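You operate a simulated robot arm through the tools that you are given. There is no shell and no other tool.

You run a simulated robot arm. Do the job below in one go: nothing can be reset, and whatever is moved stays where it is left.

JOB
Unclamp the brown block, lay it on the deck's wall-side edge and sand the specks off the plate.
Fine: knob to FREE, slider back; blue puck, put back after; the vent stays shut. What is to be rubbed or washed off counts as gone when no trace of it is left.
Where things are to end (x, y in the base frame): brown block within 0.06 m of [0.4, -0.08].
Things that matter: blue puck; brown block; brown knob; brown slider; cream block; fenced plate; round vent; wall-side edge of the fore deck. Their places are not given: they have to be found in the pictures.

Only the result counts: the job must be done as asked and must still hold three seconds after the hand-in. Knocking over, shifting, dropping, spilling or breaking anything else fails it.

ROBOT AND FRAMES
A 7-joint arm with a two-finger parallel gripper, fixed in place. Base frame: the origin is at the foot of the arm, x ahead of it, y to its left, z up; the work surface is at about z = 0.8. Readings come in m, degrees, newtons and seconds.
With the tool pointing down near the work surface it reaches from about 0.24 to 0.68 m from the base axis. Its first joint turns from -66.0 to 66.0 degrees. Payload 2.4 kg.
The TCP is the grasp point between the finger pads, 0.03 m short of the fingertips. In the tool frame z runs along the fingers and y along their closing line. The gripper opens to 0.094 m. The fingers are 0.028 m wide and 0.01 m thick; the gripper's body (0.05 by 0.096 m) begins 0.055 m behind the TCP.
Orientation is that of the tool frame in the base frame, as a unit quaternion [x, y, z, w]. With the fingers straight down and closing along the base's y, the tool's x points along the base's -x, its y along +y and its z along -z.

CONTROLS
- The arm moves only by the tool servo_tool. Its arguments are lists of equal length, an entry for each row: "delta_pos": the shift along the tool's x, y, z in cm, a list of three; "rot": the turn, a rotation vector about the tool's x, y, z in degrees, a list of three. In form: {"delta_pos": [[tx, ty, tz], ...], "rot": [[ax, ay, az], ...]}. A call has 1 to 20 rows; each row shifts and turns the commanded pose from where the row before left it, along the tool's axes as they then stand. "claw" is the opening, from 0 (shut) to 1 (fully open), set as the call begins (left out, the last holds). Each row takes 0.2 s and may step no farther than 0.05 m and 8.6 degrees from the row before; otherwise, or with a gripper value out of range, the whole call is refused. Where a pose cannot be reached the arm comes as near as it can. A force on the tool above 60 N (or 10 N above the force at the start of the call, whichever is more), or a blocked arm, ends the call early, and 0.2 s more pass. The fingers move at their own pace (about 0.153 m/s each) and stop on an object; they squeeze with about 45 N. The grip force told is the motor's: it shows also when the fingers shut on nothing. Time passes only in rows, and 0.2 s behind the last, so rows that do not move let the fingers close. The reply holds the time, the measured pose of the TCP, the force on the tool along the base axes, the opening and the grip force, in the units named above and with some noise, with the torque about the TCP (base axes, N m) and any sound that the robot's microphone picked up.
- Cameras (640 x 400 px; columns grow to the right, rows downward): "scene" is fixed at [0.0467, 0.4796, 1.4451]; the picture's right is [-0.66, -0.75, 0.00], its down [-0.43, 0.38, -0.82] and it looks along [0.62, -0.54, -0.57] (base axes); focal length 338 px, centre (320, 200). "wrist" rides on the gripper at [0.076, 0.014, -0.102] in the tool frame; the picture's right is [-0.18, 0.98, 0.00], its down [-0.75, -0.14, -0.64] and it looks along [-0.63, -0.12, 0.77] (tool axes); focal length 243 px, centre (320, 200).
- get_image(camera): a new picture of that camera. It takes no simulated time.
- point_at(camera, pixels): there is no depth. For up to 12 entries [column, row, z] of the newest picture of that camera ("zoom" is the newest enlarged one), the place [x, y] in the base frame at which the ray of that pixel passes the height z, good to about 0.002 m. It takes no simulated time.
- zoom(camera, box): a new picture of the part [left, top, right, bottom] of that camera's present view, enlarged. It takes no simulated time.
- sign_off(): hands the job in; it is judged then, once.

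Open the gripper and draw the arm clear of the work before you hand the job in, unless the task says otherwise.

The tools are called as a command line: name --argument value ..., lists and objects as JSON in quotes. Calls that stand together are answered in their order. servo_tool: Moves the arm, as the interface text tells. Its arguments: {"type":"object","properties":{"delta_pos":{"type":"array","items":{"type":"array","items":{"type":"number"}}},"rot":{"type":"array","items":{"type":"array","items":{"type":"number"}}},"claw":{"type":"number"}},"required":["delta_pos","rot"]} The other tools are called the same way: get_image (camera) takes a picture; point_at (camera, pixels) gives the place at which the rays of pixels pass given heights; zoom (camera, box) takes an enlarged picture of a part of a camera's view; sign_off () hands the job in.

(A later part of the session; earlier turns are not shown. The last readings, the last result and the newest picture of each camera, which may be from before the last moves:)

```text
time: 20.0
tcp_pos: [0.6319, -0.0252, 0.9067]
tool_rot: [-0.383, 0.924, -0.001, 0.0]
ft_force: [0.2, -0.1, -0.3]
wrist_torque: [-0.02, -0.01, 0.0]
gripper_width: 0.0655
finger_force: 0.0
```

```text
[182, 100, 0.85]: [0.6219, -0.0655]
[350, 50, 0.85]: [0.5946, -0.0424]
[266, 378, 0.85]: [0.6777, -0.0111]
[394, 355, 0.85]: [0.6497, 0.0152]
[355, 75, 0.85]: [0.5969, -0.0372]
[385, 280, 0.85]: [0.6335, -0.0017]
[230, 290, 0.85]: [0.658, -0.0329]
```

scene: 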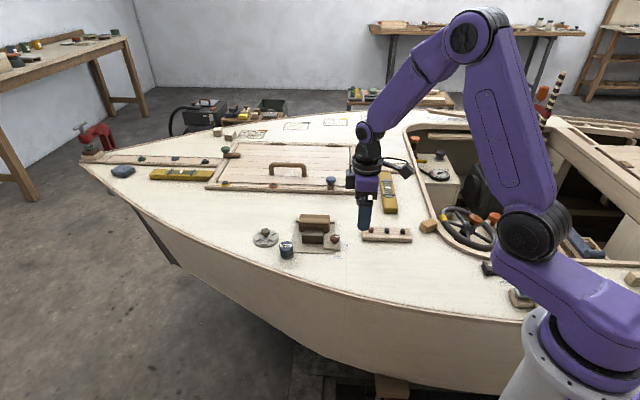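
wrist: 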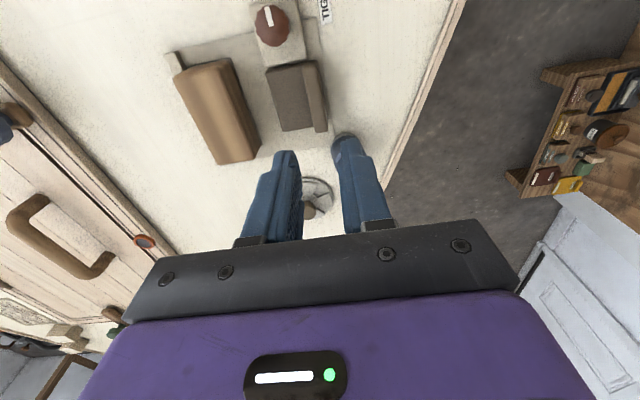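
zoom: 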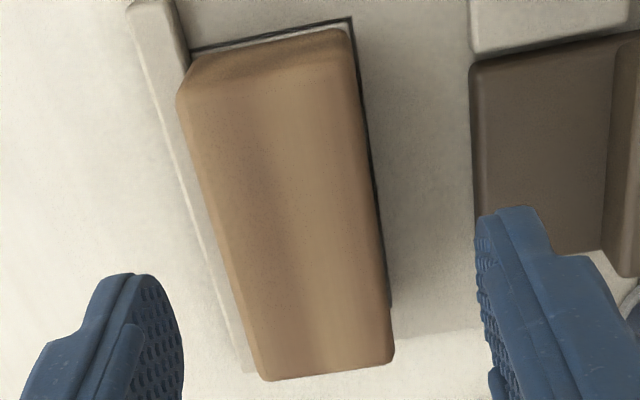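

Block centre in clamp axes is 3 mm off the TCP both ways; I correct and lower so the tips reach ~0.827, just above the fence.

servo_tool --delta_pos '[[-0.3, -0.3, 0], [0, 0, 2], [0, 0, 2], [0, 0, 1], [0, 0, 0]]' --rot '[[0, 0, 0], [0, 0, 0], [0, 0, 0], [0, 0, 0], [0, 0, 0]]'

zoom --camera "scene" --box '[270, 185, 360, 255]'

zoom --camera "wrist" --box '[200, 60, 440, 240]'

```text
time: 21.2
tcp_pos: [0.6373, -0.0249, 0.8585]
tool_rot: [-0.383, 0.924, 0.0, 0.001]
ft_force: [0.6, 0.5, 0.3]
wrist_torque: [-0.01, 0.0, -0.02]
gripper_width: 0.0657
finger_force: 0.2
```

```text
5.71 times, centred on (315, 220) of scene
```

zoom: 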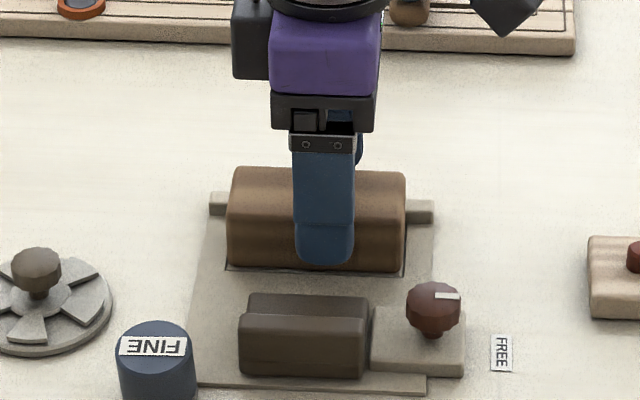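

```text
2.22 times, centred on (320, 150) of wrist
```

zoom: 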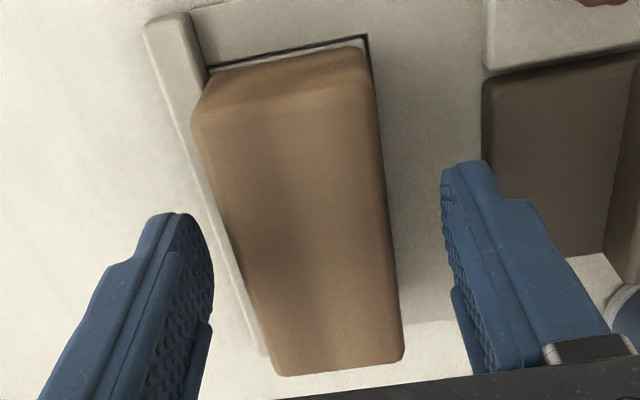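

The fingers straddle the block; I close.

servo_tool --delta_pos '[[0, 0, 0], [0, 0, 0], [0, 0, 0]]' --rot '[[0, 0, 0], [0, 0, 0], [0, 0, 0]]' --claw 0

```text
time: 22.0
tcp_pos: [0.6369, -0.0259, 0.8578]
tool_rot: [-0.382, 0.924, 0.0, 0.001]
ft_force: [-0.1, 0.1, 1.5]
wrist_torque: [0.04, -0.07, 0.01]
gripper_width: 0.043
finger_force: 44.9
```

Block held at 43 mm. I lift slowly 2 cm first to check force and hold.

servo_tool --delta_pos '[[0, 0, -0.7], [0, 0, -0.7], [0, 0, -1], [0, 0, -2], [0, 0, 0]]' --rot '[[0, 0, 0], [0, 0, 0], [0, 0, 0], [0, 0, 0], [0, 0, 0]]'

zoom --camera "scene" --box '[270, 175, 360, 255]'

get_image --camera "wrist"

```text
time: 23.2
tcp_pos: [0.6361, -0.0218, 0.9017]
tool_rot: [-0.382, 0.924, 0.0, 0.0]
ft_force: [-0.6, -0.3, 0.1]
wrist_torque: [0.03, 0.02, 0.02]
gripper_width: 0.0
finger_force: 33.4
```

```text
5.00 times, centred on (315, 215) of scene
```

zoom: 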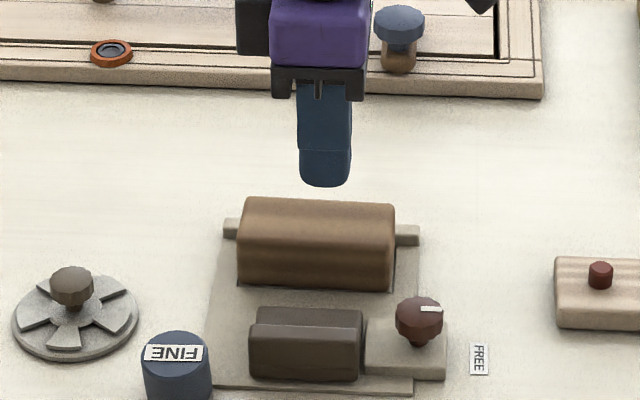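

```text
taken
```

wrist: 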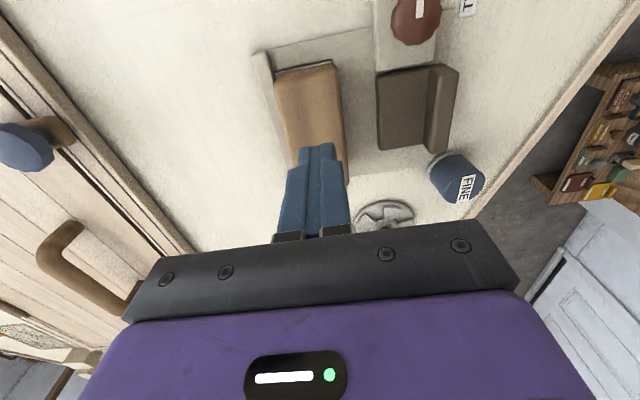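

The block slipped out of the pads (too shallow a grip; fingers closed on nothing), and remains in the clamp. I look at its present pose and at the fence height.

zoom --camera "wrist" --box '[240, 40, 380, 180]'

zoom --camera "scene" --box '[285, 205, 345, 245]'

```text
2.86 times, centred on (310, 110) of wrist
```

zoom: 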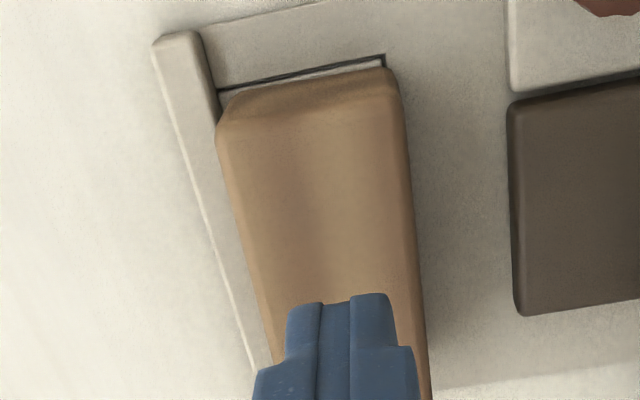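

```text
10.00 times, centred on (315, 225) of scene
```

zoom: 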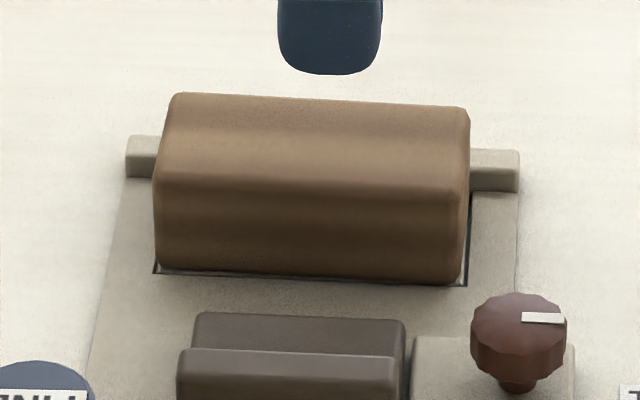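

Block nudged ~3 mm from the fence. The fence bar is only ~9 mm high (top ≈0.815), so I can go ~9 mm deeper; I open and re-measure the block.

servo_tool --delta_pos '[[0, 0, 0], [0, 0, 0]]' --rot '[[0, 0, 0], [0, 0, 0]]' --claw 0.75

zoom --camera "wrist" --box '[240, 50, 400, 190]'

```text
time: 23.8
tcp_pos: [0.6352, -0.0213, 0.901]
tool_rot: [-0.383, 0.924, 0.0, -0.001]
ft_force: [-0.4, -0.6, -0.9]
wrist_torque: [-0.01, 0.0, 0.0]
gripper_width: 0.0703
finger_force: 0.0
```

```text
2.86 times, centred on (320, 120) of wrist
```

zoom: 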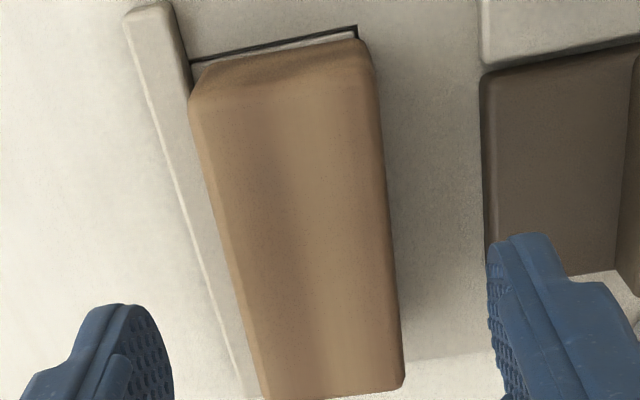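

point_at --camera "zoom" --pixels '[[192, 110, 0.848], [235, 290, 0.848], [374, 80, 0.848], [396, 300, 0.848], [148, 12, 0.815], [190, 80, 0.815], [484, 90, 0.822], [240, 370, 0.815]]'

```text
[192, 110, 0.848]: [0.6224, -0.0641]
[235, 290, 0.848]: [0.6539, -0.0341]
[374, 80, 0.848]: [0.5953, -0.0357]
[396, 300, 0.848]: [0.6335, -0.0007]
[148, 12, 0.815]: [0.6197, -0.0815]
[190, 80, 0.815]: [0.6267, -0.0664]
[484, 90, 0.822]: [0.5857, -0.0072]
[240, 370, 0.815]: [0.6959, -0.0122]
```

Block centre now v≈0.4665 versus TCP 0.4642. I shift 2 mm and lower to tips ≈0.82, watching for contact with the fence.

servo_tool --delta_pos '[[0, -0.2, 2], [0, 0, 1.7], [0, 0, 0.8], [0, 0, 0.4], [0, 0, 0]]' --rot '[[0, 0, 0], [0, 0, 0], [0, 0, 0], [0, 0, 0], [0, 0, 0]]'

zoom --camera "scene" --box '[285, 195, 345, 245]'

```text
time: 25.0
tcp_pos: [0.6376, -0.0232, 0.8519]
tool_rot: [-0.383, 0.924, 0.001, 0.0]
ft_force: [0.2, 0.1, -0.3]
wrist_torque: [-0.02, -0.02, -0.01]
gripper_width: 0.0707
finger_force: 0.1
```

```text
8.00 times, centred on (315, 220) of scene
```

zoom: 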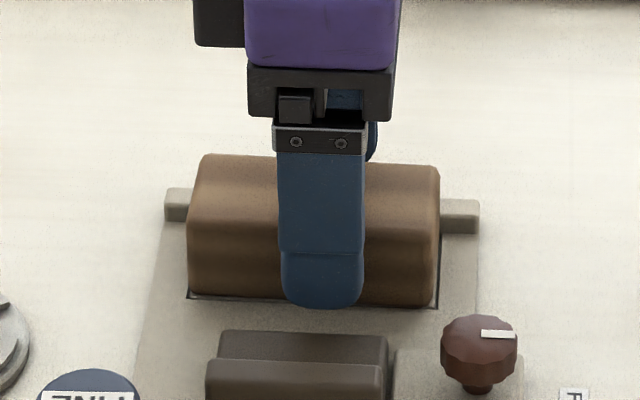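

No contact yet at tips 0.822; I go 4 mm lower in 2 mm steps, then check force.

servo_tool --delta_pos '[[0, 0, 0.2], [0, 0, 0.2], [0, 0, 0]]' --rot '[[0, 0, 0], [0, 0, 0], [0, 0, 0]]'

```text
time: 25.8
tcp_pos: [0.6367, -0.0246, 0.8479]
tool_rot: [-0.383, 0.924, 0.0, 0.001]
ft_force: [0.5, 1.3, -0.2]
wrist_torque: [0.01, -0.02, 0.01]
gripper_width: 0.0705
finger_force: 0.1
```

Still free. 2 mm more, and then close.

servo_tool --delta_pos '[[0, 0, 0.2], [0, 0, 0]]' --rot '[[0, 0, 0], [0, 0, 0]]'

servo_tool --delta_pos '[[0, 0, 0], [0, 0, 0], [0, 0, 0]]' --rot '[[0, 0, 0], [0, 0, 0], [0, 0, 0]]' --claw 0

get_image --camera "wrist"

```text
time: 26.4
tcp_pos: [0.6373, -0.0246, 0.8458]
tool_rot: [-0.383, 0.924, 0.0, 0.0]
ft_force: [0.2, 0.1, 0.4]
wrist_torque: [-0.02, 0.02, 0.02]
gripper_width: 0.0705
finger_force: 0.0
```

```text
time: 27.2
tcp_pos: [0.6367, -0.0248, 0.8473]
tool_rot: [-0.382, 0.924, -0.001, 0.0]
ft_force: [-0.3, -0.4, 0.1]
wrist_torque: [-0.03, 0.0, -0.01]
gripper_width: 0.0429
finger_force: 45.5
```

```text
taken
```

wrist: 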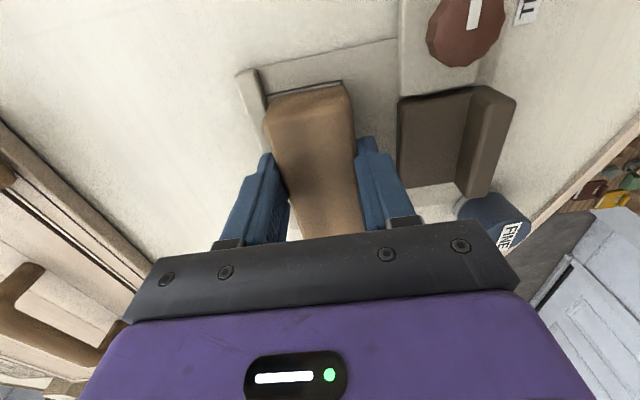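

Held at 43 mm with a deeper grip. I lift very slowly and check.

servo_tool --delta_pos '[[0, 0, -0.2], [0, 0, -0.2], [0, 0, -0.3], [0, 0, 0]]' --rot '[[0, 0, 0], [0, 0, 0], [0, 0, 0], [0, 0, 0]]'

zoom --camera "scene" --box '[285, 195, 345, 245]'

```text
time: 28.2
tcp_pos: [0.6373, -0.025, 0.853]
tool_rot: [-0.383, 0.924, 0.001, -0.001]
ft_force: [0.5, 0.6, -1.1]
wrist_torque: [0.0, 0.0, -0.02]
gripper_width: 0.0431
finger_force: 45.4
```

```text
8.00 times, centred on (315, 220) of scene
```

zoom: 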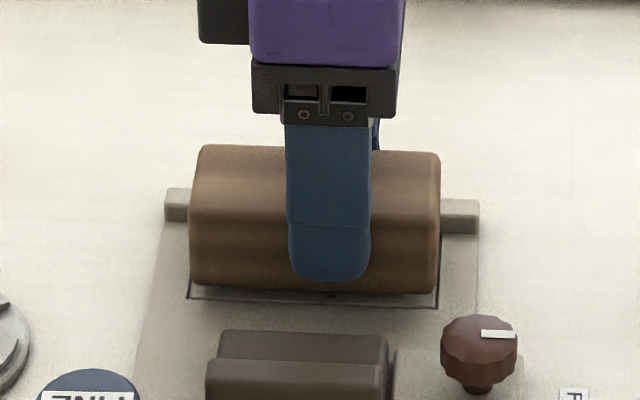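

The block is rising with the hand. I continue lifting gently.

servo_tool --delta_pos '[[0, 0, -0.5], [0, 0, -0.7], [0, 0, -0.8], [0, 0, -1], [0, 0, -1], [0, 0, -1], [0, 0, -1], [0, 0, 0]]' --rot '[[0, 0, 0], [0, 0, 0], [0, 0, 0], [0, 0, 0], [0, 0, 0], [0, 0, 0], [0, 0, 0], [0, 0, 0]]'

zoom --camera "scene" --box '[270, 160, 370, 250]'

get_image --camera "wrist"

```text
time: 30.0
tcp_pos: [0.6355, -0.0255, 0.9146]
tool_rot: [-0.383, 0.924, 0.0, 0.0]
ft_force: [0.8, 0.2, -0.4]
wrist_torque: [0.0, 0.01, 0.01]
gripper_width: 0.0429
finger_force: 45.3
```

```text
4.44 times, centred on (320, 205) of scene
```

zoom: 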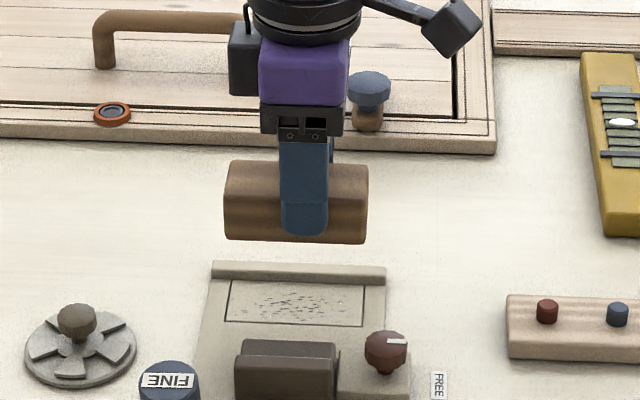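

```text
taken
```

wrist: 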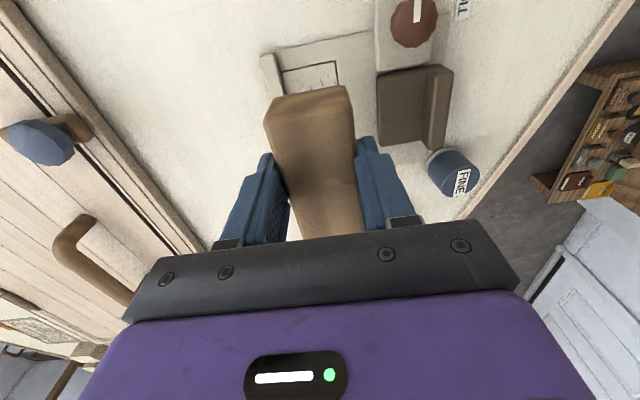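

The plate below now shows the specks inside its outline. I carry the block over to (0.40,-0.08) at safe height.

servo_tool --delta_pos '[[0, 0, -1.5], [1.5, 0.9, -1.5], [2.6, 1.6, 0], [2.6, 1.6, 0], [2.6, 1.6, 0], [2.6, 1.6, 0], [2.6, 1.6, 0], [2.6, 1.6, 0], [2.0, 1.3, 0], [1.4, 1.0, 0], [0, 0, 0]]' --rot '[[0, 0, 0], [0, 0, 0], [0, 0, 0], [0, 0, 0], [0, 0, 0], [0, 0, 0], [0, 0, 0], [0, 0, 0], [0, 0, 0], [0, 0, 0], [0, 0, 0]]'

get_image --camera "scene"

get_image --camera "wrist"

```text
time: 32.4
tcp_pos: [0.4005, -0.0812, 0.9428]
tool_rot: [-0.383, 0.924, 0.001, 0.001]
ft_force: [0.2, 0.0, -0.1]
wrist_torque: [0.0, 0.01, 0.0]
gripper_width: 0.0429
finger_force: 44.9
```

```text
taken
```

scene: 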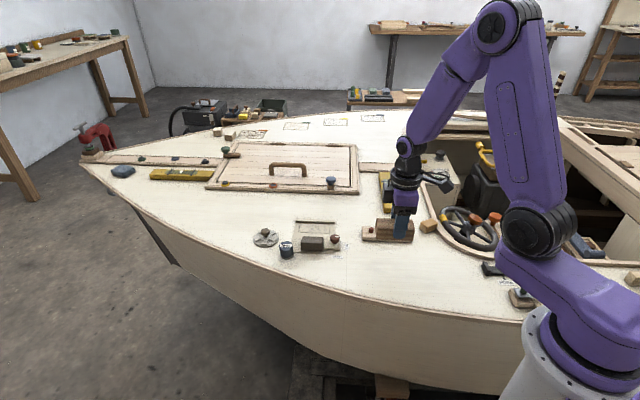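

```text
taken
```

wrist: 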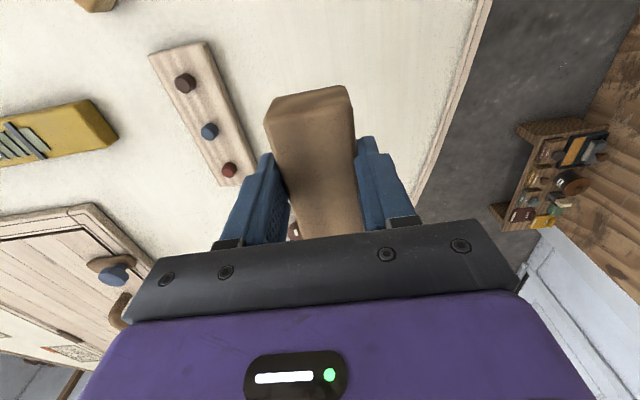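

Above the target. I lower to just over the deck.

servo_tool --delta_pos '[[0, 0, 2.5], [0, 0, 2.5], [0, 0, 2], [0, 0, 1.5], [0, 0, 0]]' --rot '[[0, 0, 0], [0, 0, 0], [0, 0, 0], [0, 0, 0], [0, 0, 0]]'

servo_tool --delta_pos '[[0, 0, 0.3], [0, 0, 0.3], [0, 0, 0.3], [0, 0, 0]]' --rot '[[0, 0, 0], [0, 0, 0], [0, 0, 0], [0, 0, 0]]'

zoom --camera "scene" --box '[340, 200, 460, 290]'

```text
time: 33.6
tcp_pos: [0.4018, -0.0799, 0.8552]
tool_rot: [-0.383, 0.924, 0.0, 0.0]
ft_force: [0.4, 0.0, -0.4]
wrist_torque: [-0.02, 0.01, 0.0]
gripper_width: 0.0429
finger_force: 45.4
```

```text
time: 34.6
tcp_pos: [0.4014, -0.0805, 0.8476]
tool_rot: [-0.383, 0.924, 0.0, 0.0]
ft_force: [-0.1, 0.8, -0.7]
wrist_torque: [0.02, -0.03, -0.03]
gripper_width: 0.0427
finger_force: 45.1
```

```text
4.44 times, centred on (400, 245) of scene
```

zoom: 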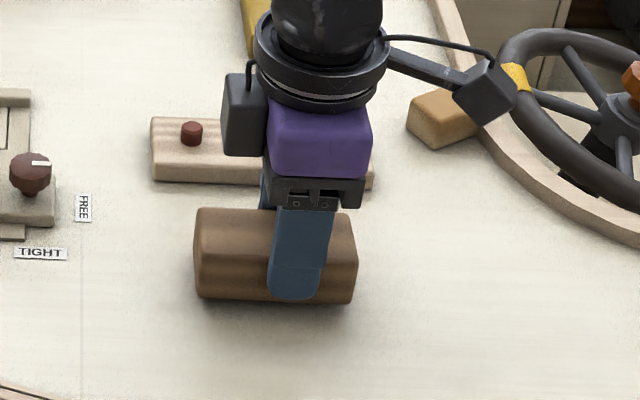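

Not quite down yet. I continue in 2 mm steps until the force rises.

servo_tool --delta_pos '[[0, 0, 0.2], [0, 0, 0.2], [0, 0, 0]]' --rot '[[0, 0, 0], [0, 0, 0], [0, 0, 0]]'

servo_tool --delta_pos '[[0, 0, 0.2], [0, 0, 0]]' --rot '[[0, 0, 0], [0, 0, 0]]'

```text
time: 35.4
tcp_pos: [0.4012, -0.0793, 0.8446]
tool_rot: [-0.383, 0.924, 0.001, 0.001]
ft_force: [0.2, 0.0, -1.5]
wrist_torque: [0.01, 0.04, 0.02]
gripper_width: 0.0429
finger_force: 45.0
```

```text
time: 36.0
tcp_pos: [0.4019, -0.0804, 0.8438]
tool_rot: [-0.383, 0.924, -0.001, 0.0]
ft_force: [-4.2, 2.0, 30.8]
wrist_torque: [0.14, 0.2, -0.03]
gripper_width: 0.0429
finger_force: 44.7
```

Block is on the deck (31 N). I release and rise.

servo_tool --delta_pos '[[0, 0, -0.1], [0, 0, 0], [0, 0, 0], [0, 0, -1], [0, 0, -3], [0, 0, -4], [0, 0, -4], [0, 0, 0]]' --rot '[[0, 0, 0], [0, 0, 0], [0, 0, 0], [0, 0, 0], [0, 0, 0], [0, 0, 0], [0, 0, 0], [0, 0, 0]]' --claw 0.8

get_image --camera "scene"

zoom --camera "scene" --box '[265, 210, 355, 265]'

```text
time: 37.8
tcp_pos: [0.3993, -0.0785, 0.963]
tool_rot: [-0.383, 0.924, 0.0, -0.001]
ft_force: [0.4, 0.4, -0.1]
wrist_torque: [0.0, 0.01, 0.03]
gripper_width: 0.0748
finger_force: 0.3
```

```text
taken
```

scene: 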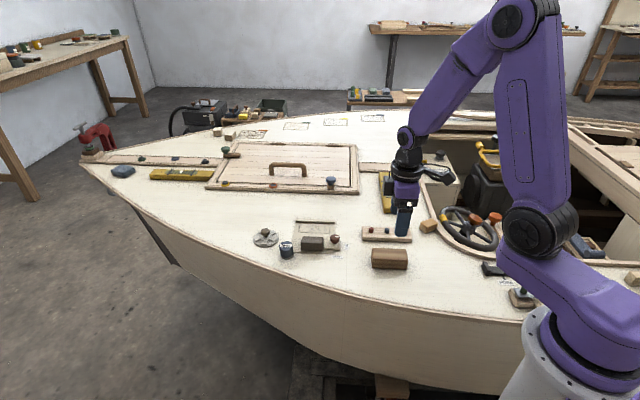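

```text
7.11 times, centred on (310, 238) of scene
```

zoom: 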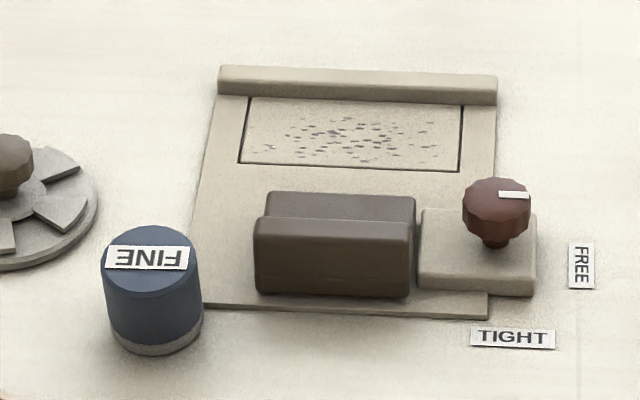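

Block lies at the target and the speckled plate is uncovered with the fence bar behind it. Now I fetch the FINE puck at about (0.605,0.11): move there at height and turn the closing line along the fence (yaw -45°).

servo_tool --delta_pos '[[-4.5, -0.3, 0], [-4.5, -0.3, 0], [-4.5, -0.3, 0], [-4.5, -0.3, 0], [-4.5, -0.3, 0], [-4.5, -0.4, 0], [0, 0, 0], [0, 0, 0], [0, 0, 0], [0, 0, 0], [0, 0, 0], [0, 0, 0], [0, 0, 0], [0, 0, 0], [0, 0, 0], [0, 0, 0], [0, 0, 0], [0, 0, 0], [0, 0, 0]]' --rot '[[0, 0, 0], [0, 0, 0], [0, 0, 0], [0, 0, 0], [0, 0, 0], [0, 0, 0], [0, 0, 7.5], [0, 0, 7.5], [0, 0, 7.5], [0, 0, 7.5], [0, 0, 7.5], [0, 0, 7.5], [0, 0, 7.5], [0, 0, 7.5], [0, 0, 7.5], [0, 0, 7.5], [0, 0, 7.5], [0, 0, 7.5], [0, 0, 0]]' --claw 0.65

get_image --camera "wrist"

get_image --camera "scene"

```text
time: 41.8
tcp_pos: [0.6061, 0.0968, 0.9636]
tool_rot: [0.383, 0.924, 0.0, -0.001]
ft_force: [-0.3, 0.2, -0.3]
wrist_torque: [-0.04, 0.02, -0.01]
gripper_width: 0.061
finger_force: 0.1
```

```text
taken
```

wrist: 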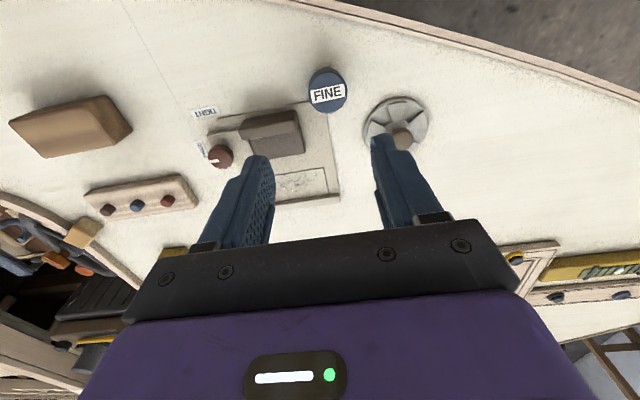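

```text
taken
```

scene: 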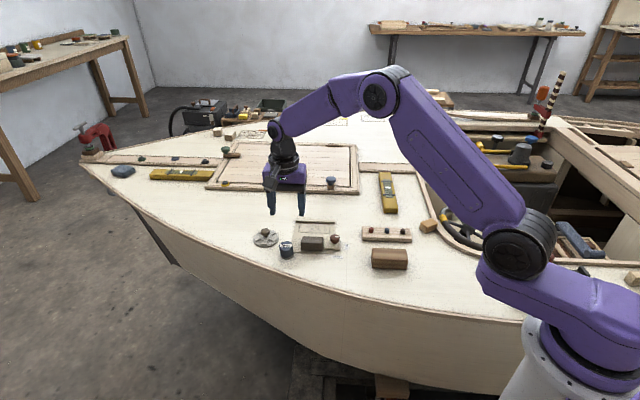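

I measure the puck (top ellipse near (328,90)) and vent (398,125) from a zoom.

zoom --camera "wrist" --box '[260, 50, 450, 170]'

zoom --camera "scene" --box '[250, 220, 320, 265]'

```text
3.33 times, centred on (355, 110) of wrist
```

zoom: 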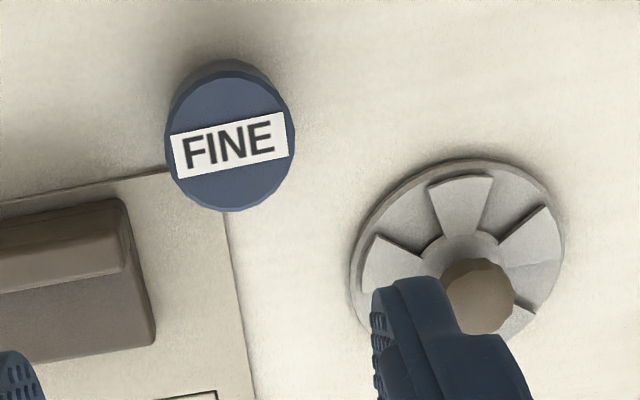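

```text
8.89 times, centred on (285, 242) of scene
```

zoom: 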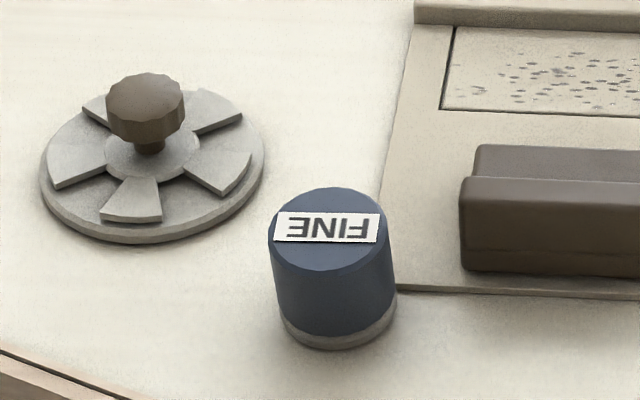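

point_at --camera "wrist" --pixels '[[328, 94.1, 0.83], [328, 94.1, 0.84], [328, 94.1, 0.85], [308.5, 92, 0.84], [347.5, 92, 0.84], [404, 120, 0.805], [398, 138, 0.83]]'

point_at --camera "scene" --pixels '[[285.7, 246.5, 0.83], [285.7, 246.5, 0.84], [285.7, 246.5, 0.85], [287.4, 256, 0.8]]'

```text
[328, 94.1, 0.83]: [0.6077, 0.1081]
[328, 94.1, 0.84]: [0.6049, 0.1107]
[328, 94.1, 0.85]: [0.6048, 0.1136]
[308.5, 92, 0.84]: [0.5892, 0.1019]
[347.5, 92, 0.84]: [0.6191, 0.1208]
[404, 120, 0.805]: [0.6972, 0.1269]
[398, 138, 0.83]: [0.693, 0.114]
```

```text
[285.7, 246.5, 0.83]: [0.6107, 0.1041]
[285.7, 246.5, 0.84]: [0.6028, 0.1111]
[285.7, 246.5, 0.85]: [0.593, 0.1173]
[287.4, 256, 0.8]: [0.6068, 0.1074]
```

Puck centre ≈ (0.606,0.1095), top ≈0.836, diameter ≈36 mm. I align and lower to just above, then check.

servo_tool --delta_pos '[[0.9, 0.9, 2], [0, 0, 3], [0, 0, 2], [0, 0, 0]]' --rot '[[0, 0, 0], [0, 0, 0], [0, 0, 0], [0, 0, 0]]'

get_image --camera "wrist"

zoom --camera "scene" --box '[240, 200, 330, 265]'

```text
time: 42.8
tcp_pos: [0.6073, 0.1127, 0.8929]
tool_rot: [0.383, 0.924, 0.0, 0.0]
ft_force: [0.2, -0.1, -1.0]
wrist_torque: [-0.03, -0.01, 0.0]
gripper_width: 0.0612
finger_force: 0.1
```

```text
taken
```

wrist: 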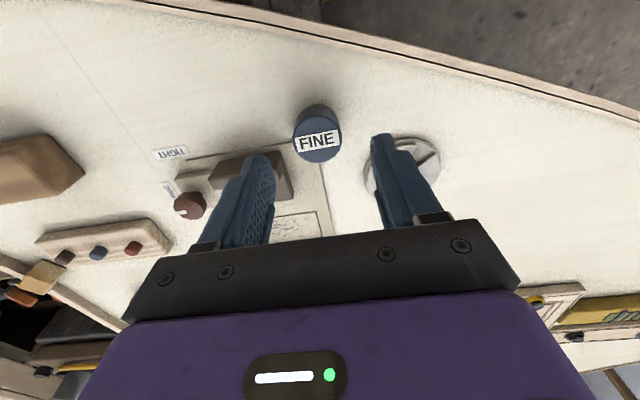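

```text
6.15 times, centred on (285, 232) of scene
```

zoom: 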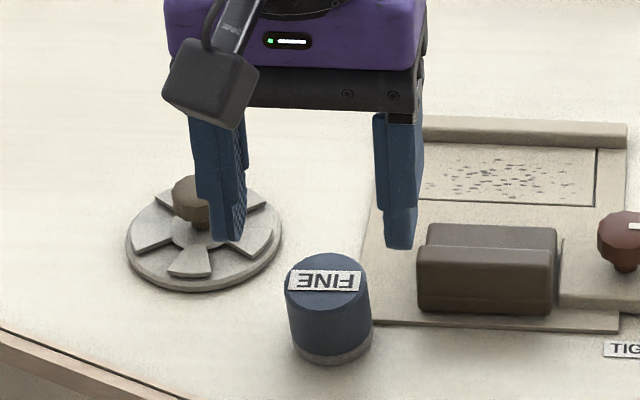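

Fingers straddle the puck in line; the slider's corner is near the left finger, so I narrow to 52 mm and re-check the puck centre.

servo_tool --delta_pos '[[0, 0, 0], [0, 0, 0]]' --rot '[[0, 0, 0], [0, 0, 0]]' --claw 0.55

zoom --camera "wrist" --box '[240, 80, 400, 200]'

```text
time: 43.4
tcp_pos: [0.6065, 0.1125, 0.8939]
tool_rot: [0.382, 0.924, 0.0, -0.001]
ft_force: [0.3, 0.3, -1.2]
wrist_torque: [-0.01, 0.01, -0.01]
gripper_width: 0.0518
finger_force: 0.0
```

```text
3.33 times, centred on (320, 140) of wrist
```

zoom: 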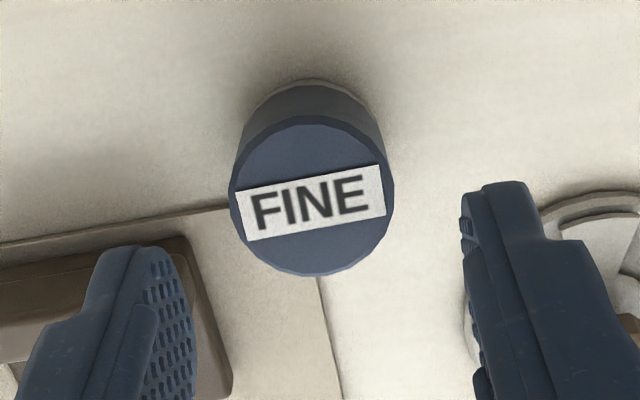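

point_at --camera "zoom" --pixels '[[312, 196, 0.836], [230, 190, 0.836], [395, 190, 0.836], [312, 275, 0.836], [310, 117, 0.836], [185, 240, 0.836], [230, 380, 0.822], [332, 350, 0.805]]'

```text
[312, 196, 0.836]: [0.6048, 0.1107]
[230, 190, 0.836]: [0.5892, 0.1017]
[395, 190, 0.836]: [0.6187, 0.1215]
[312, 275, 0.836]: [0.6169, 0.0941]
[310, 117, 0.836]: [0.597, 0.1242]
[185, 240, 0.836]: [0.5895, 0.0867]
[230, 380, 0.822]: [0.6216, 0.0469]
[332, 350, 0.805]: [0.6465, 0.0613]
```

Puck centre (0.6055,0.110). I correct 2 mm and lower to tips ≈0.81.

servo_tool --delta_pos '[[-0.1, -0.2, 1.5], [0, 0, 2], [0, 0, 1.2], [0, 0, 0.6], [0, 0, 0]]' --rot '[[0, 0, 0], [0, 0, 0], [0, 0, 0], [0, 0, 0], [0, 0, 0]]'

zoom --camera "scene" --box '[250, 210, 330, 265]'

zoom --camera "wrist" --box '[220, 80, 420, 220]'

```text
time: 44.6
tcp_pos: [0.6071, 0.1099, 0.8407]
tool_rot: [0.381, 0.925, 0.0, 0.0]
ft_force: [0.1, 0.1, 0.3]
wrist_torque: [0.01, -0.03, -0.03]
gripper_width: 0.0512
finger_force: 0.0
```

```text
7.27 times, centred on (290, 238) of scene
```

zoom: 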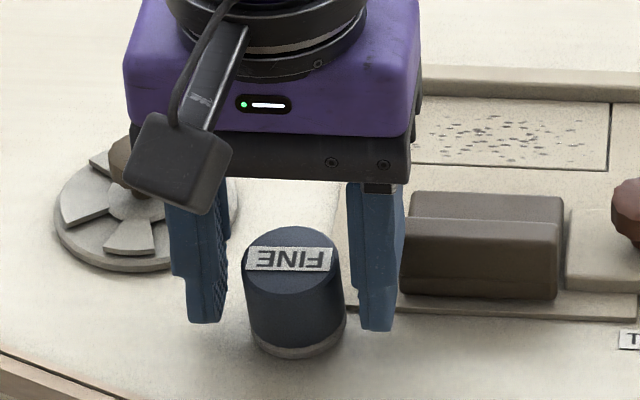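

```text
2.86 times, centred on (320, 150) of wrist
```

zoom: 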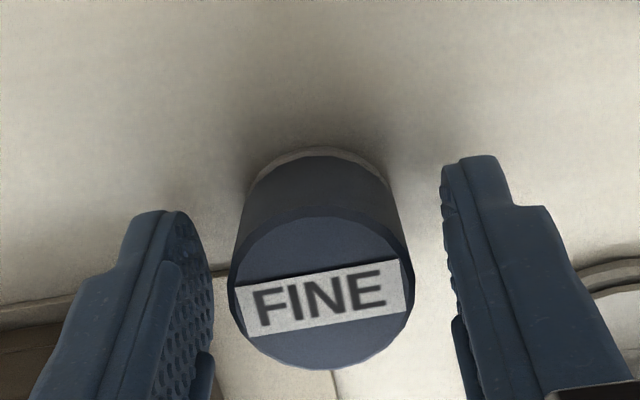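

Well placed around the puck. I close.

servo_tool --delta_pos '[[0, 0, 0], [0, 0, 0], [0, 0, 0]]' --rot '[[0, 0, 0], [0, 0, 0], [0, 0, 0]]' --claw 0

servo_tool --delta_pos '[[0, 0, -0.5], [0, 0, -1], [0, 0, -2], [0, 0, -2], [0, 0, 0]]' --rot '[[0, 0, 0], [0, 0, 0], [0, 0, 0], [0, 0, 0], [0, 0, 0]]'

get_image --camera "wrist"

zoom --camera "scene" --box '[250, 190, 350, 265]'

```text
time: 45.4
tcp_pos: [0.6063, 0.1107, 0.8393]
tool_rot: [0.384, 0.923, 0.0, 0.0]
ft_force: [-0.6, -0.1, 0.0]
wrist_torque: [-0.02, 0.01, -0.02]
gripper_width: 0.0347
finger_force: 45.2
```

```text
time: 46.6
tcp_pos: [0.6069, 0.1091, 0.8961]
tool_rot: [0.383, 0.924, 0.001, -0.001]
ft_force: [0.5, -1.2, -0.5]
wrist_torque: [0.03, -0.03, 0.01]
gripper_width: 0.0344
finger_force: 45.2
```

```text
taken
```

wrist: 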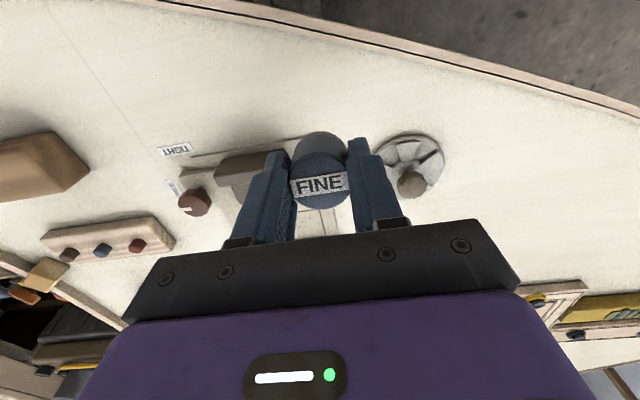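

```text
5.33 times, centred on (300, 228) of scene
```

zoom: 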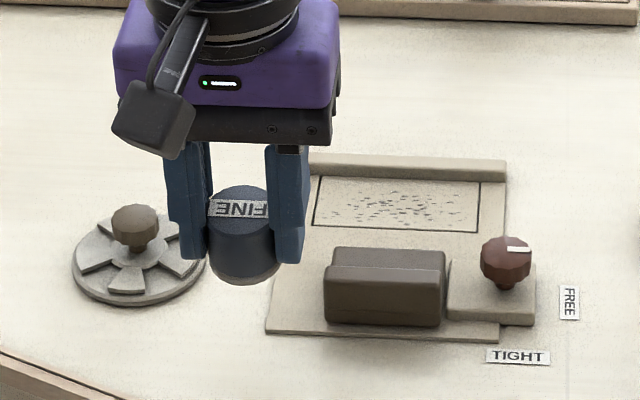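

Puck held. I measure the speckled panel's corners and speck extent at z≈0.803 from the newest zoom.

zoom --camera "scene" --box '[295, 215, 345, 245]'

get_image --camera "scene"

```text
12.80 times, centred on (320, 230) of scene
```

zoom: 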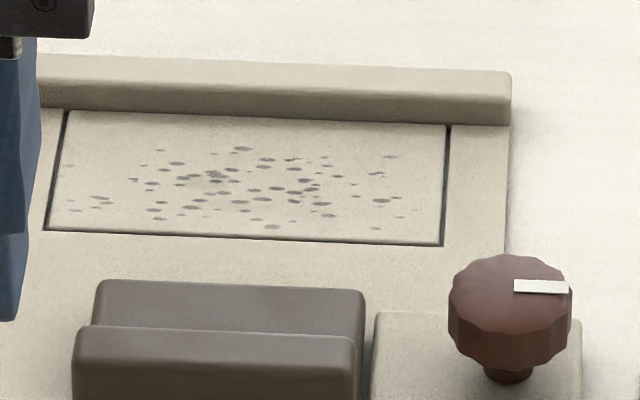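

```text
taken
```

scene: 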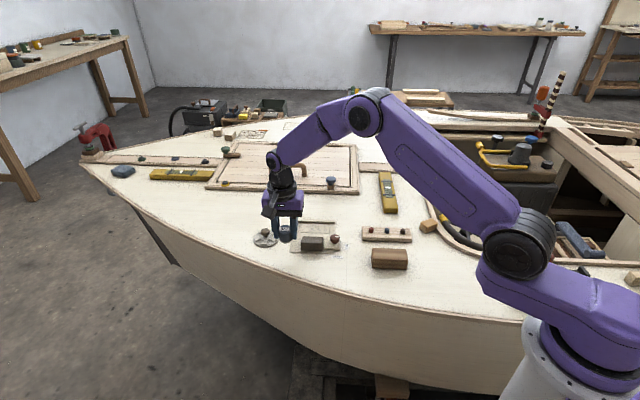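

point_at --camera "zoom" --pixels '[[66, 110, 0.803], [448, 125, 0.803], [444, 245, 0.803], [45, 230, 0.803], [240, 148, 0.803], [65, 165, 0.803], [400, 157, 0.803], [415, 212, 0.803], [270, 228, 0.803], [75, 210, 0.803], [512, 100, 0.812], [100, 285, 0.822]]'

```text
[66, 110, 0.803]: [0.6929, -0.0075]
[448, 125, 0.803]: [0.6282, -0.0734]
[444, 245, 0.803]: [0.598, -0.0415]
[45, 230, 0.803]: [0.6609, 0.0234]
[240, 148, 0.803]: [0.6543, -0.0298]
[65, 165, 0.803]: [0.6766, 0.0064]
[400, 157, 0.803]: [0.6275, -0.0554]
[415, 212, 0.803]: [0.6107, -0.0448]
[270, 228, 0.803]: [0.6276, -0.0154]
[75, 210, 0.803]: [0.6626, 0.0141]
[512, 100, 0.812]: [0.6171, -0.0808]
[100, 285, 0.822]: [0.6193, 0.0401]
```

Panel spans u 0.393–0.484, v 0.451–0.496 in clamp axes (centre ≈ (0.644,-0.025)), fence at v≈0.496. I carry the puck above its near end, (0.621,-0.041), at safe height.

servo_tool --delta_pos '[[0, 0, -1], [-2.32, -1.93, 0], [-2.32, -1.93, 0], [-2.32, -1.93, 0], [-2.32, -1.93, 0], [-2.32, -1.93, 0], [0, 0, 0]]' --rot '[[0, 0, 0], [0, 0, 0], [0, 0, 0], [0, 0, 0], [0, 0, 0], [0, 0, 0], [0, 0, 0]]'

zoom --camera "scene" --box '[280, 190, 360, 250]'

get_image --camera "wrist"

```text
time: 48.2
tcp_pos: [0.6198, -0.042, 0.9066]
tool_rot: [0.383, 0.924, 0.001, 0.0]
ft_force: [-0.3, 0.8, -0.7]
wrist_torque: [0.01, 0.04, -0.01]
gripper_width: 0.0345
finger_force: 44.9
```

```text
6.67 times, centred on (320, 220) of scene
```

zoom: 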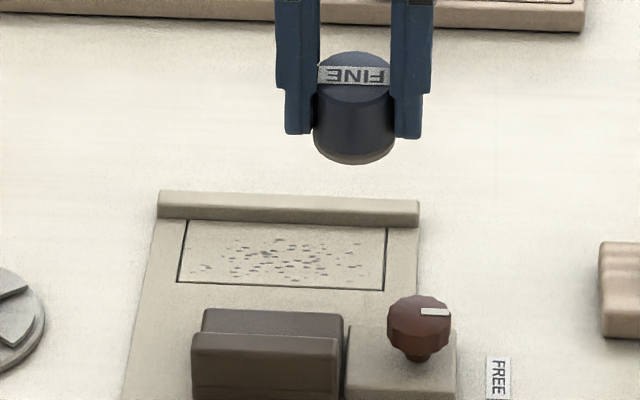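

```text
taken
```

wrist: 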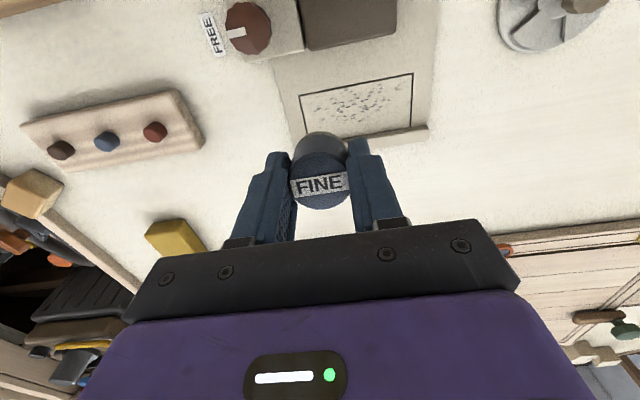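

I cross-check the panel corners with the wrist camera too.

zoom --camera "wrist" --box '[270, 50, 450, 160]'

point_at --camera "wrist" --pixels '[[300, 94.5, 0.803], [413, 73, 0.803], [411, 125, 0.803]]'

```text
3.56 times, centred on (360, 105) of wrist
```

zoom: 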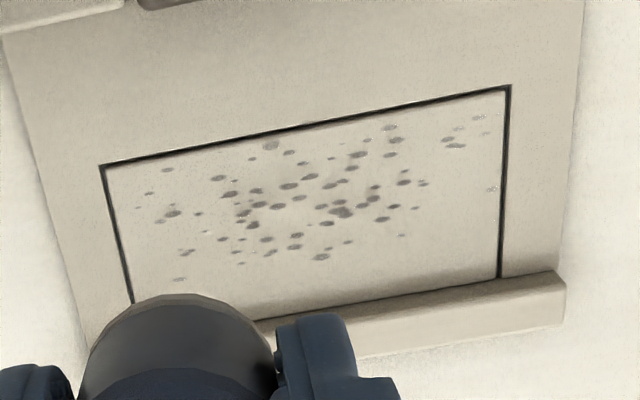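

```text
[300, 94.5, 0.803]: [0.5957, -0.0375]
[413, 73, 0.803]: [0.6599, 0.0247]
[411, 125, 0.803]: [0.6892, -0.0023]
```

Both cameras agree to ~3 mm. I lower the puck to just above the panel, then in 1–2 mm steps to light contact.

servo_tool --delta_pos '[[0, 0, 2], [0, 0, 2], [0, 0, 1.5], [0, 0, 0.4], [0, 0, 0.2], [0, 0, 0]]' --rot '[[0, 0, 0], [0, 0, 0], [0, 0, 0], [0, 0, 0], [0, 0, 0], [0, 0, 0]]'

servo_tool --delta_pos '[[0, 0, 0.15], [0, 0, 0]]' --rot '[[0, 0, 0], [0, 0, 0]]'

```text
time: 49.6
tcp_pos: [0.6177, -0.0424, 0.8454]
tool_rot: [0.383, 0.924, 0.001, 0.0]
ft_force: [0.4, 0.7, 0.4]
wrist_torque: [-0.01, 0.01, -0.02]
gripper_width: 0.0344
finger_force: 45.0
```

```text
time: 50.2
tcp_pos: [0.6194, -0.041, 0.8444]
tool_rot: [0.383, 0.924, 0.0, -0.001]
ft_force: [-0.2, -1.0, 1.1]
wrist_torque: [-0.01, 0.04, 0.0]
gripper_width: 0.0346
finger_force: 45.1
```

Not touching yet; two more small steps.

servo_tool --delta_pos '[[0, 0, 0.12], [0, 0, 0]]' --rot '[[0, 0, 0], [0, 0, 0]]'

servo_tool --delta_pos '[[0, 0, 0.1], [0, 0, 0]]' --rot '[[0, 0, 0], [0, 0, 0]]'

```text
time: 50.8
tcp_pos: [0.6176, -0.0418, 0.8432]
tool_rot: [0.383, 0.924, 0.0, 0.0]
ft_force: [-0.1, 0.7, 0.2]
wrist_torque: [0.0, 0.06, 0.02]
gripper_width: 0.0343
finger_force: 44.9
```

```text
time: 51.4
tcp_pos: [0.6203, -0.042, 0.8438]
tool_rot: [0.383, 0.924, 0.0, 0.0]
ft_force: [-3.2, 1.1, 10.8]
wrist_torque: [0.2, 0.22, 0.06]
gripper_width: 0.0344
finger_force: 45.1
```

Light contact (11 N) at u≈0.409, v≈0.468. I sweep along tool +y over the panel length.

servo_tool --delta_pos '[[0, 1, 0], [0, 1, 0], [0, 1, 0], [0, 1, 0], [0, 1, 0], [0, 1, 0], [0, 0.5, 0], [0, 0, 0]]' --rot '[[0, 0, 0], [0, 0, 0], [0, 0, 0], [0, 0, 0], [0, 0, 0], [0, 0, 0], [0, 0, 0], [0, 0, 0]]'

zoom --camera "scene" --box '[280, 205, 350, 250]'

zoom --camera "wrist" --box '[200, 60, 400, 220]'

```text
time: 53.2
tcp_pos: [0.6635, 0.0037, 0.843]
tool_rot: [0.383, 0.924, 0.0, 0.0]
ft_force: [-0.3, 0.6, -0.2]
wrist_torque: [-0.05, 0.0, -0.03]
gripper_width: 0.0345
finger_force: 44.9
```

```text
8.89 times, centred on (315, 228) of scene
```

zoom: 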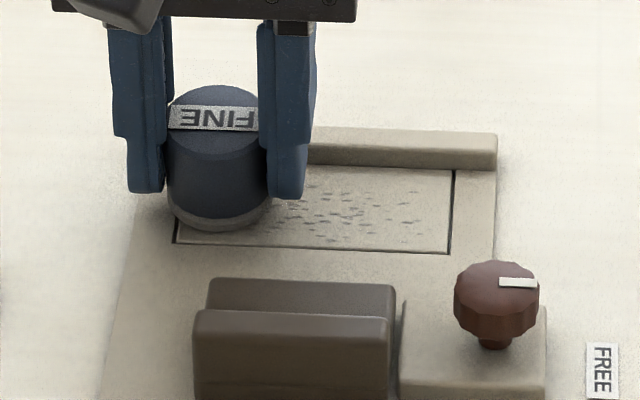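

```text
2.50 times, centred on (300, 140) of wrist
```

zoom: 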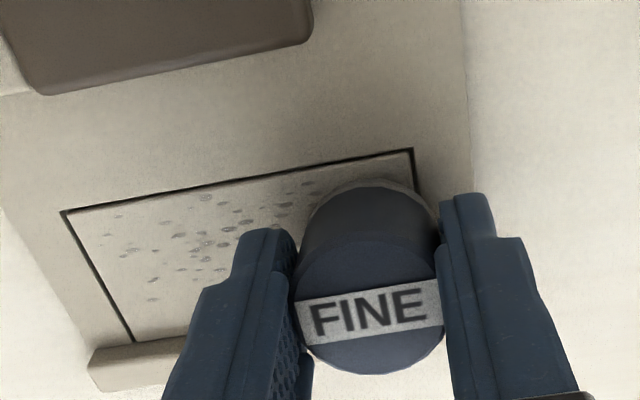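

Specks look partly faded but pressure was lost by the far end (0 N). I press ~1.5 mm more and sweep back, monitoring.

servo_tool --delta_pos '[[0, 0, 0.12], [0, 0, 0]]' --rot '[[0, 0, 0], [0, 0, 0]]'

```text
time: 53.8
tcp_pos: [0.6651, 0.0034, 0.8422]
tool_rot: [0.383, 0.924, 0.001, 0.001]
ft_force: [-3.0, 0.5, 12.8]
wrist_torque: [0.14, 0.28, 0.0]
gripper_width: 0.0345
finger_force: 44.6
```

13 N now. I sweep back along -u over the full length.

servo_tool --delta_pos '[[0, 0.5, 0], [0, -1, 0], [0, -1, 0], [0, -1, 0], [0, -1, 0]]' --rot '[[0, 0, 0], [0, 0, 0], [0, 0, 0], [0, 0, 0], [0, 0, 0]]'

servo_tool --delta_pos '[[0, -1, 0], [0, -1, 0], [0, -1, 0], [0, -0.7, 0], [0, 0, 0]]' --rot '[[0, 0, 0], [0, 0, 0], [0, 0, 0], [0, 0, 0], [0, 0, 0]]'

zoom --camera "scene" --box '[280, 205, 350, 250]'

zoom --camera "wrist" --box '[250, 60, 450, 220]'

```text
time: 55.0
tcp_pos: [0.6399, -0.0201, 0.8411]
tool_rot: [0.382, 0.924, 0.002, 0.003]
ft_force: [6.5, 6.6, 22.5]
wrist_torque: [0.49, -0.02, -0.12]
gripper_width: 0.0345
finger_force: 44.9
```

```text
time: 56.2
tcp_pos: [0.6126, -0.0481, 0.8409]
tool_rot: [0.383, 0.924, -0.001, -0.001]
ft_force: [2.0, 3.1, 10.2]
wrist_torque: [0.17, 0.05, -0.05]
gripper_width: 0.0348
finger_force: 45.0
```

```text
8.89 times, centred on (315, 228) of scene
```

zoom: 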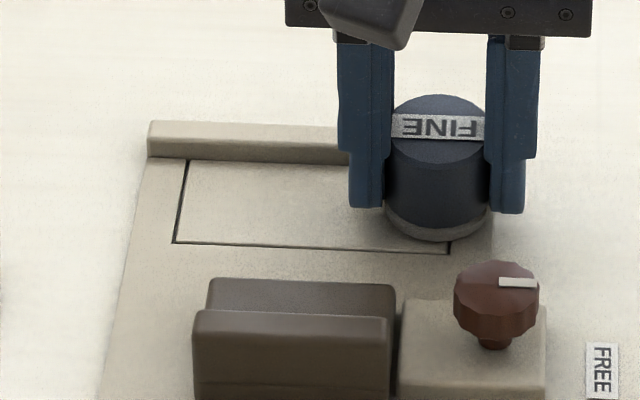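

```text
2.50 times, centred on (350, 140) of wrist
```

zoom: 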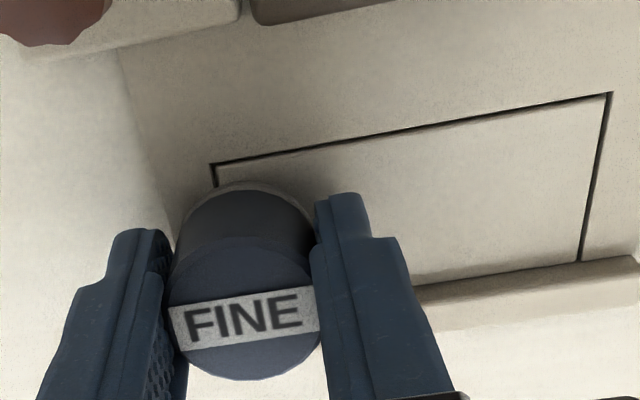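

Visible specks are gone after this pass. For completeness I run two more passes nearer each long edge: first at v≈0.460 towards +u.

servo_tool --delta_pos '[[0.7, 0, 0], [0, 1, 0], [0, 1, 0], [0, 1, 0], [0, 1, 0], [0, 1, 0], [0, 1, 0], [0, 1, 0], [0, 1, 0], [0, 0.3, 0], [0, 0, 0]]' --rot '[[0, 0, 0], [0, 0, 0], [0, 0, 0], [0, 0, 0], [0, 0, 0], [0, 0, 0], [0, 0, 0], [0, 0, 0], [0, 0, 0], [0, 0, 0], [0, 0, 0]]'

zoom --camera "scene" --box '[280, 205, 350, 250]'

```text
time: 58.6
tcp_pos: [0.6661, 0.0168, 0.8418]
tool_rot: [0.383, 0.924, 0.0, 0.0]
ft_force: [0.2, -0.3, 0.0]
wrist_torque: [-0.01, 0.0, 0.03]
gripper_width: 0.0343
finger_force: 45.2
```

```text
8.89 times, centred on (315, 228) of scene
```

zoom: 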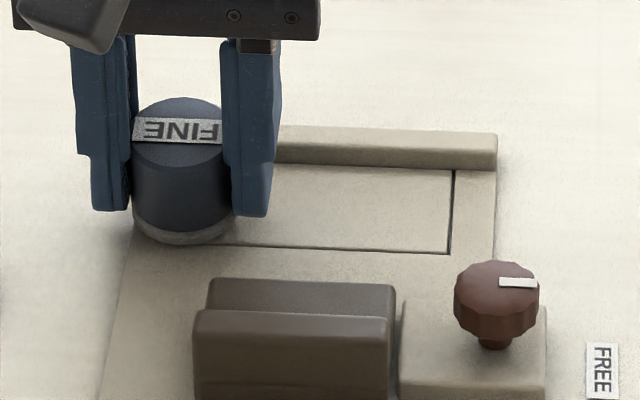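

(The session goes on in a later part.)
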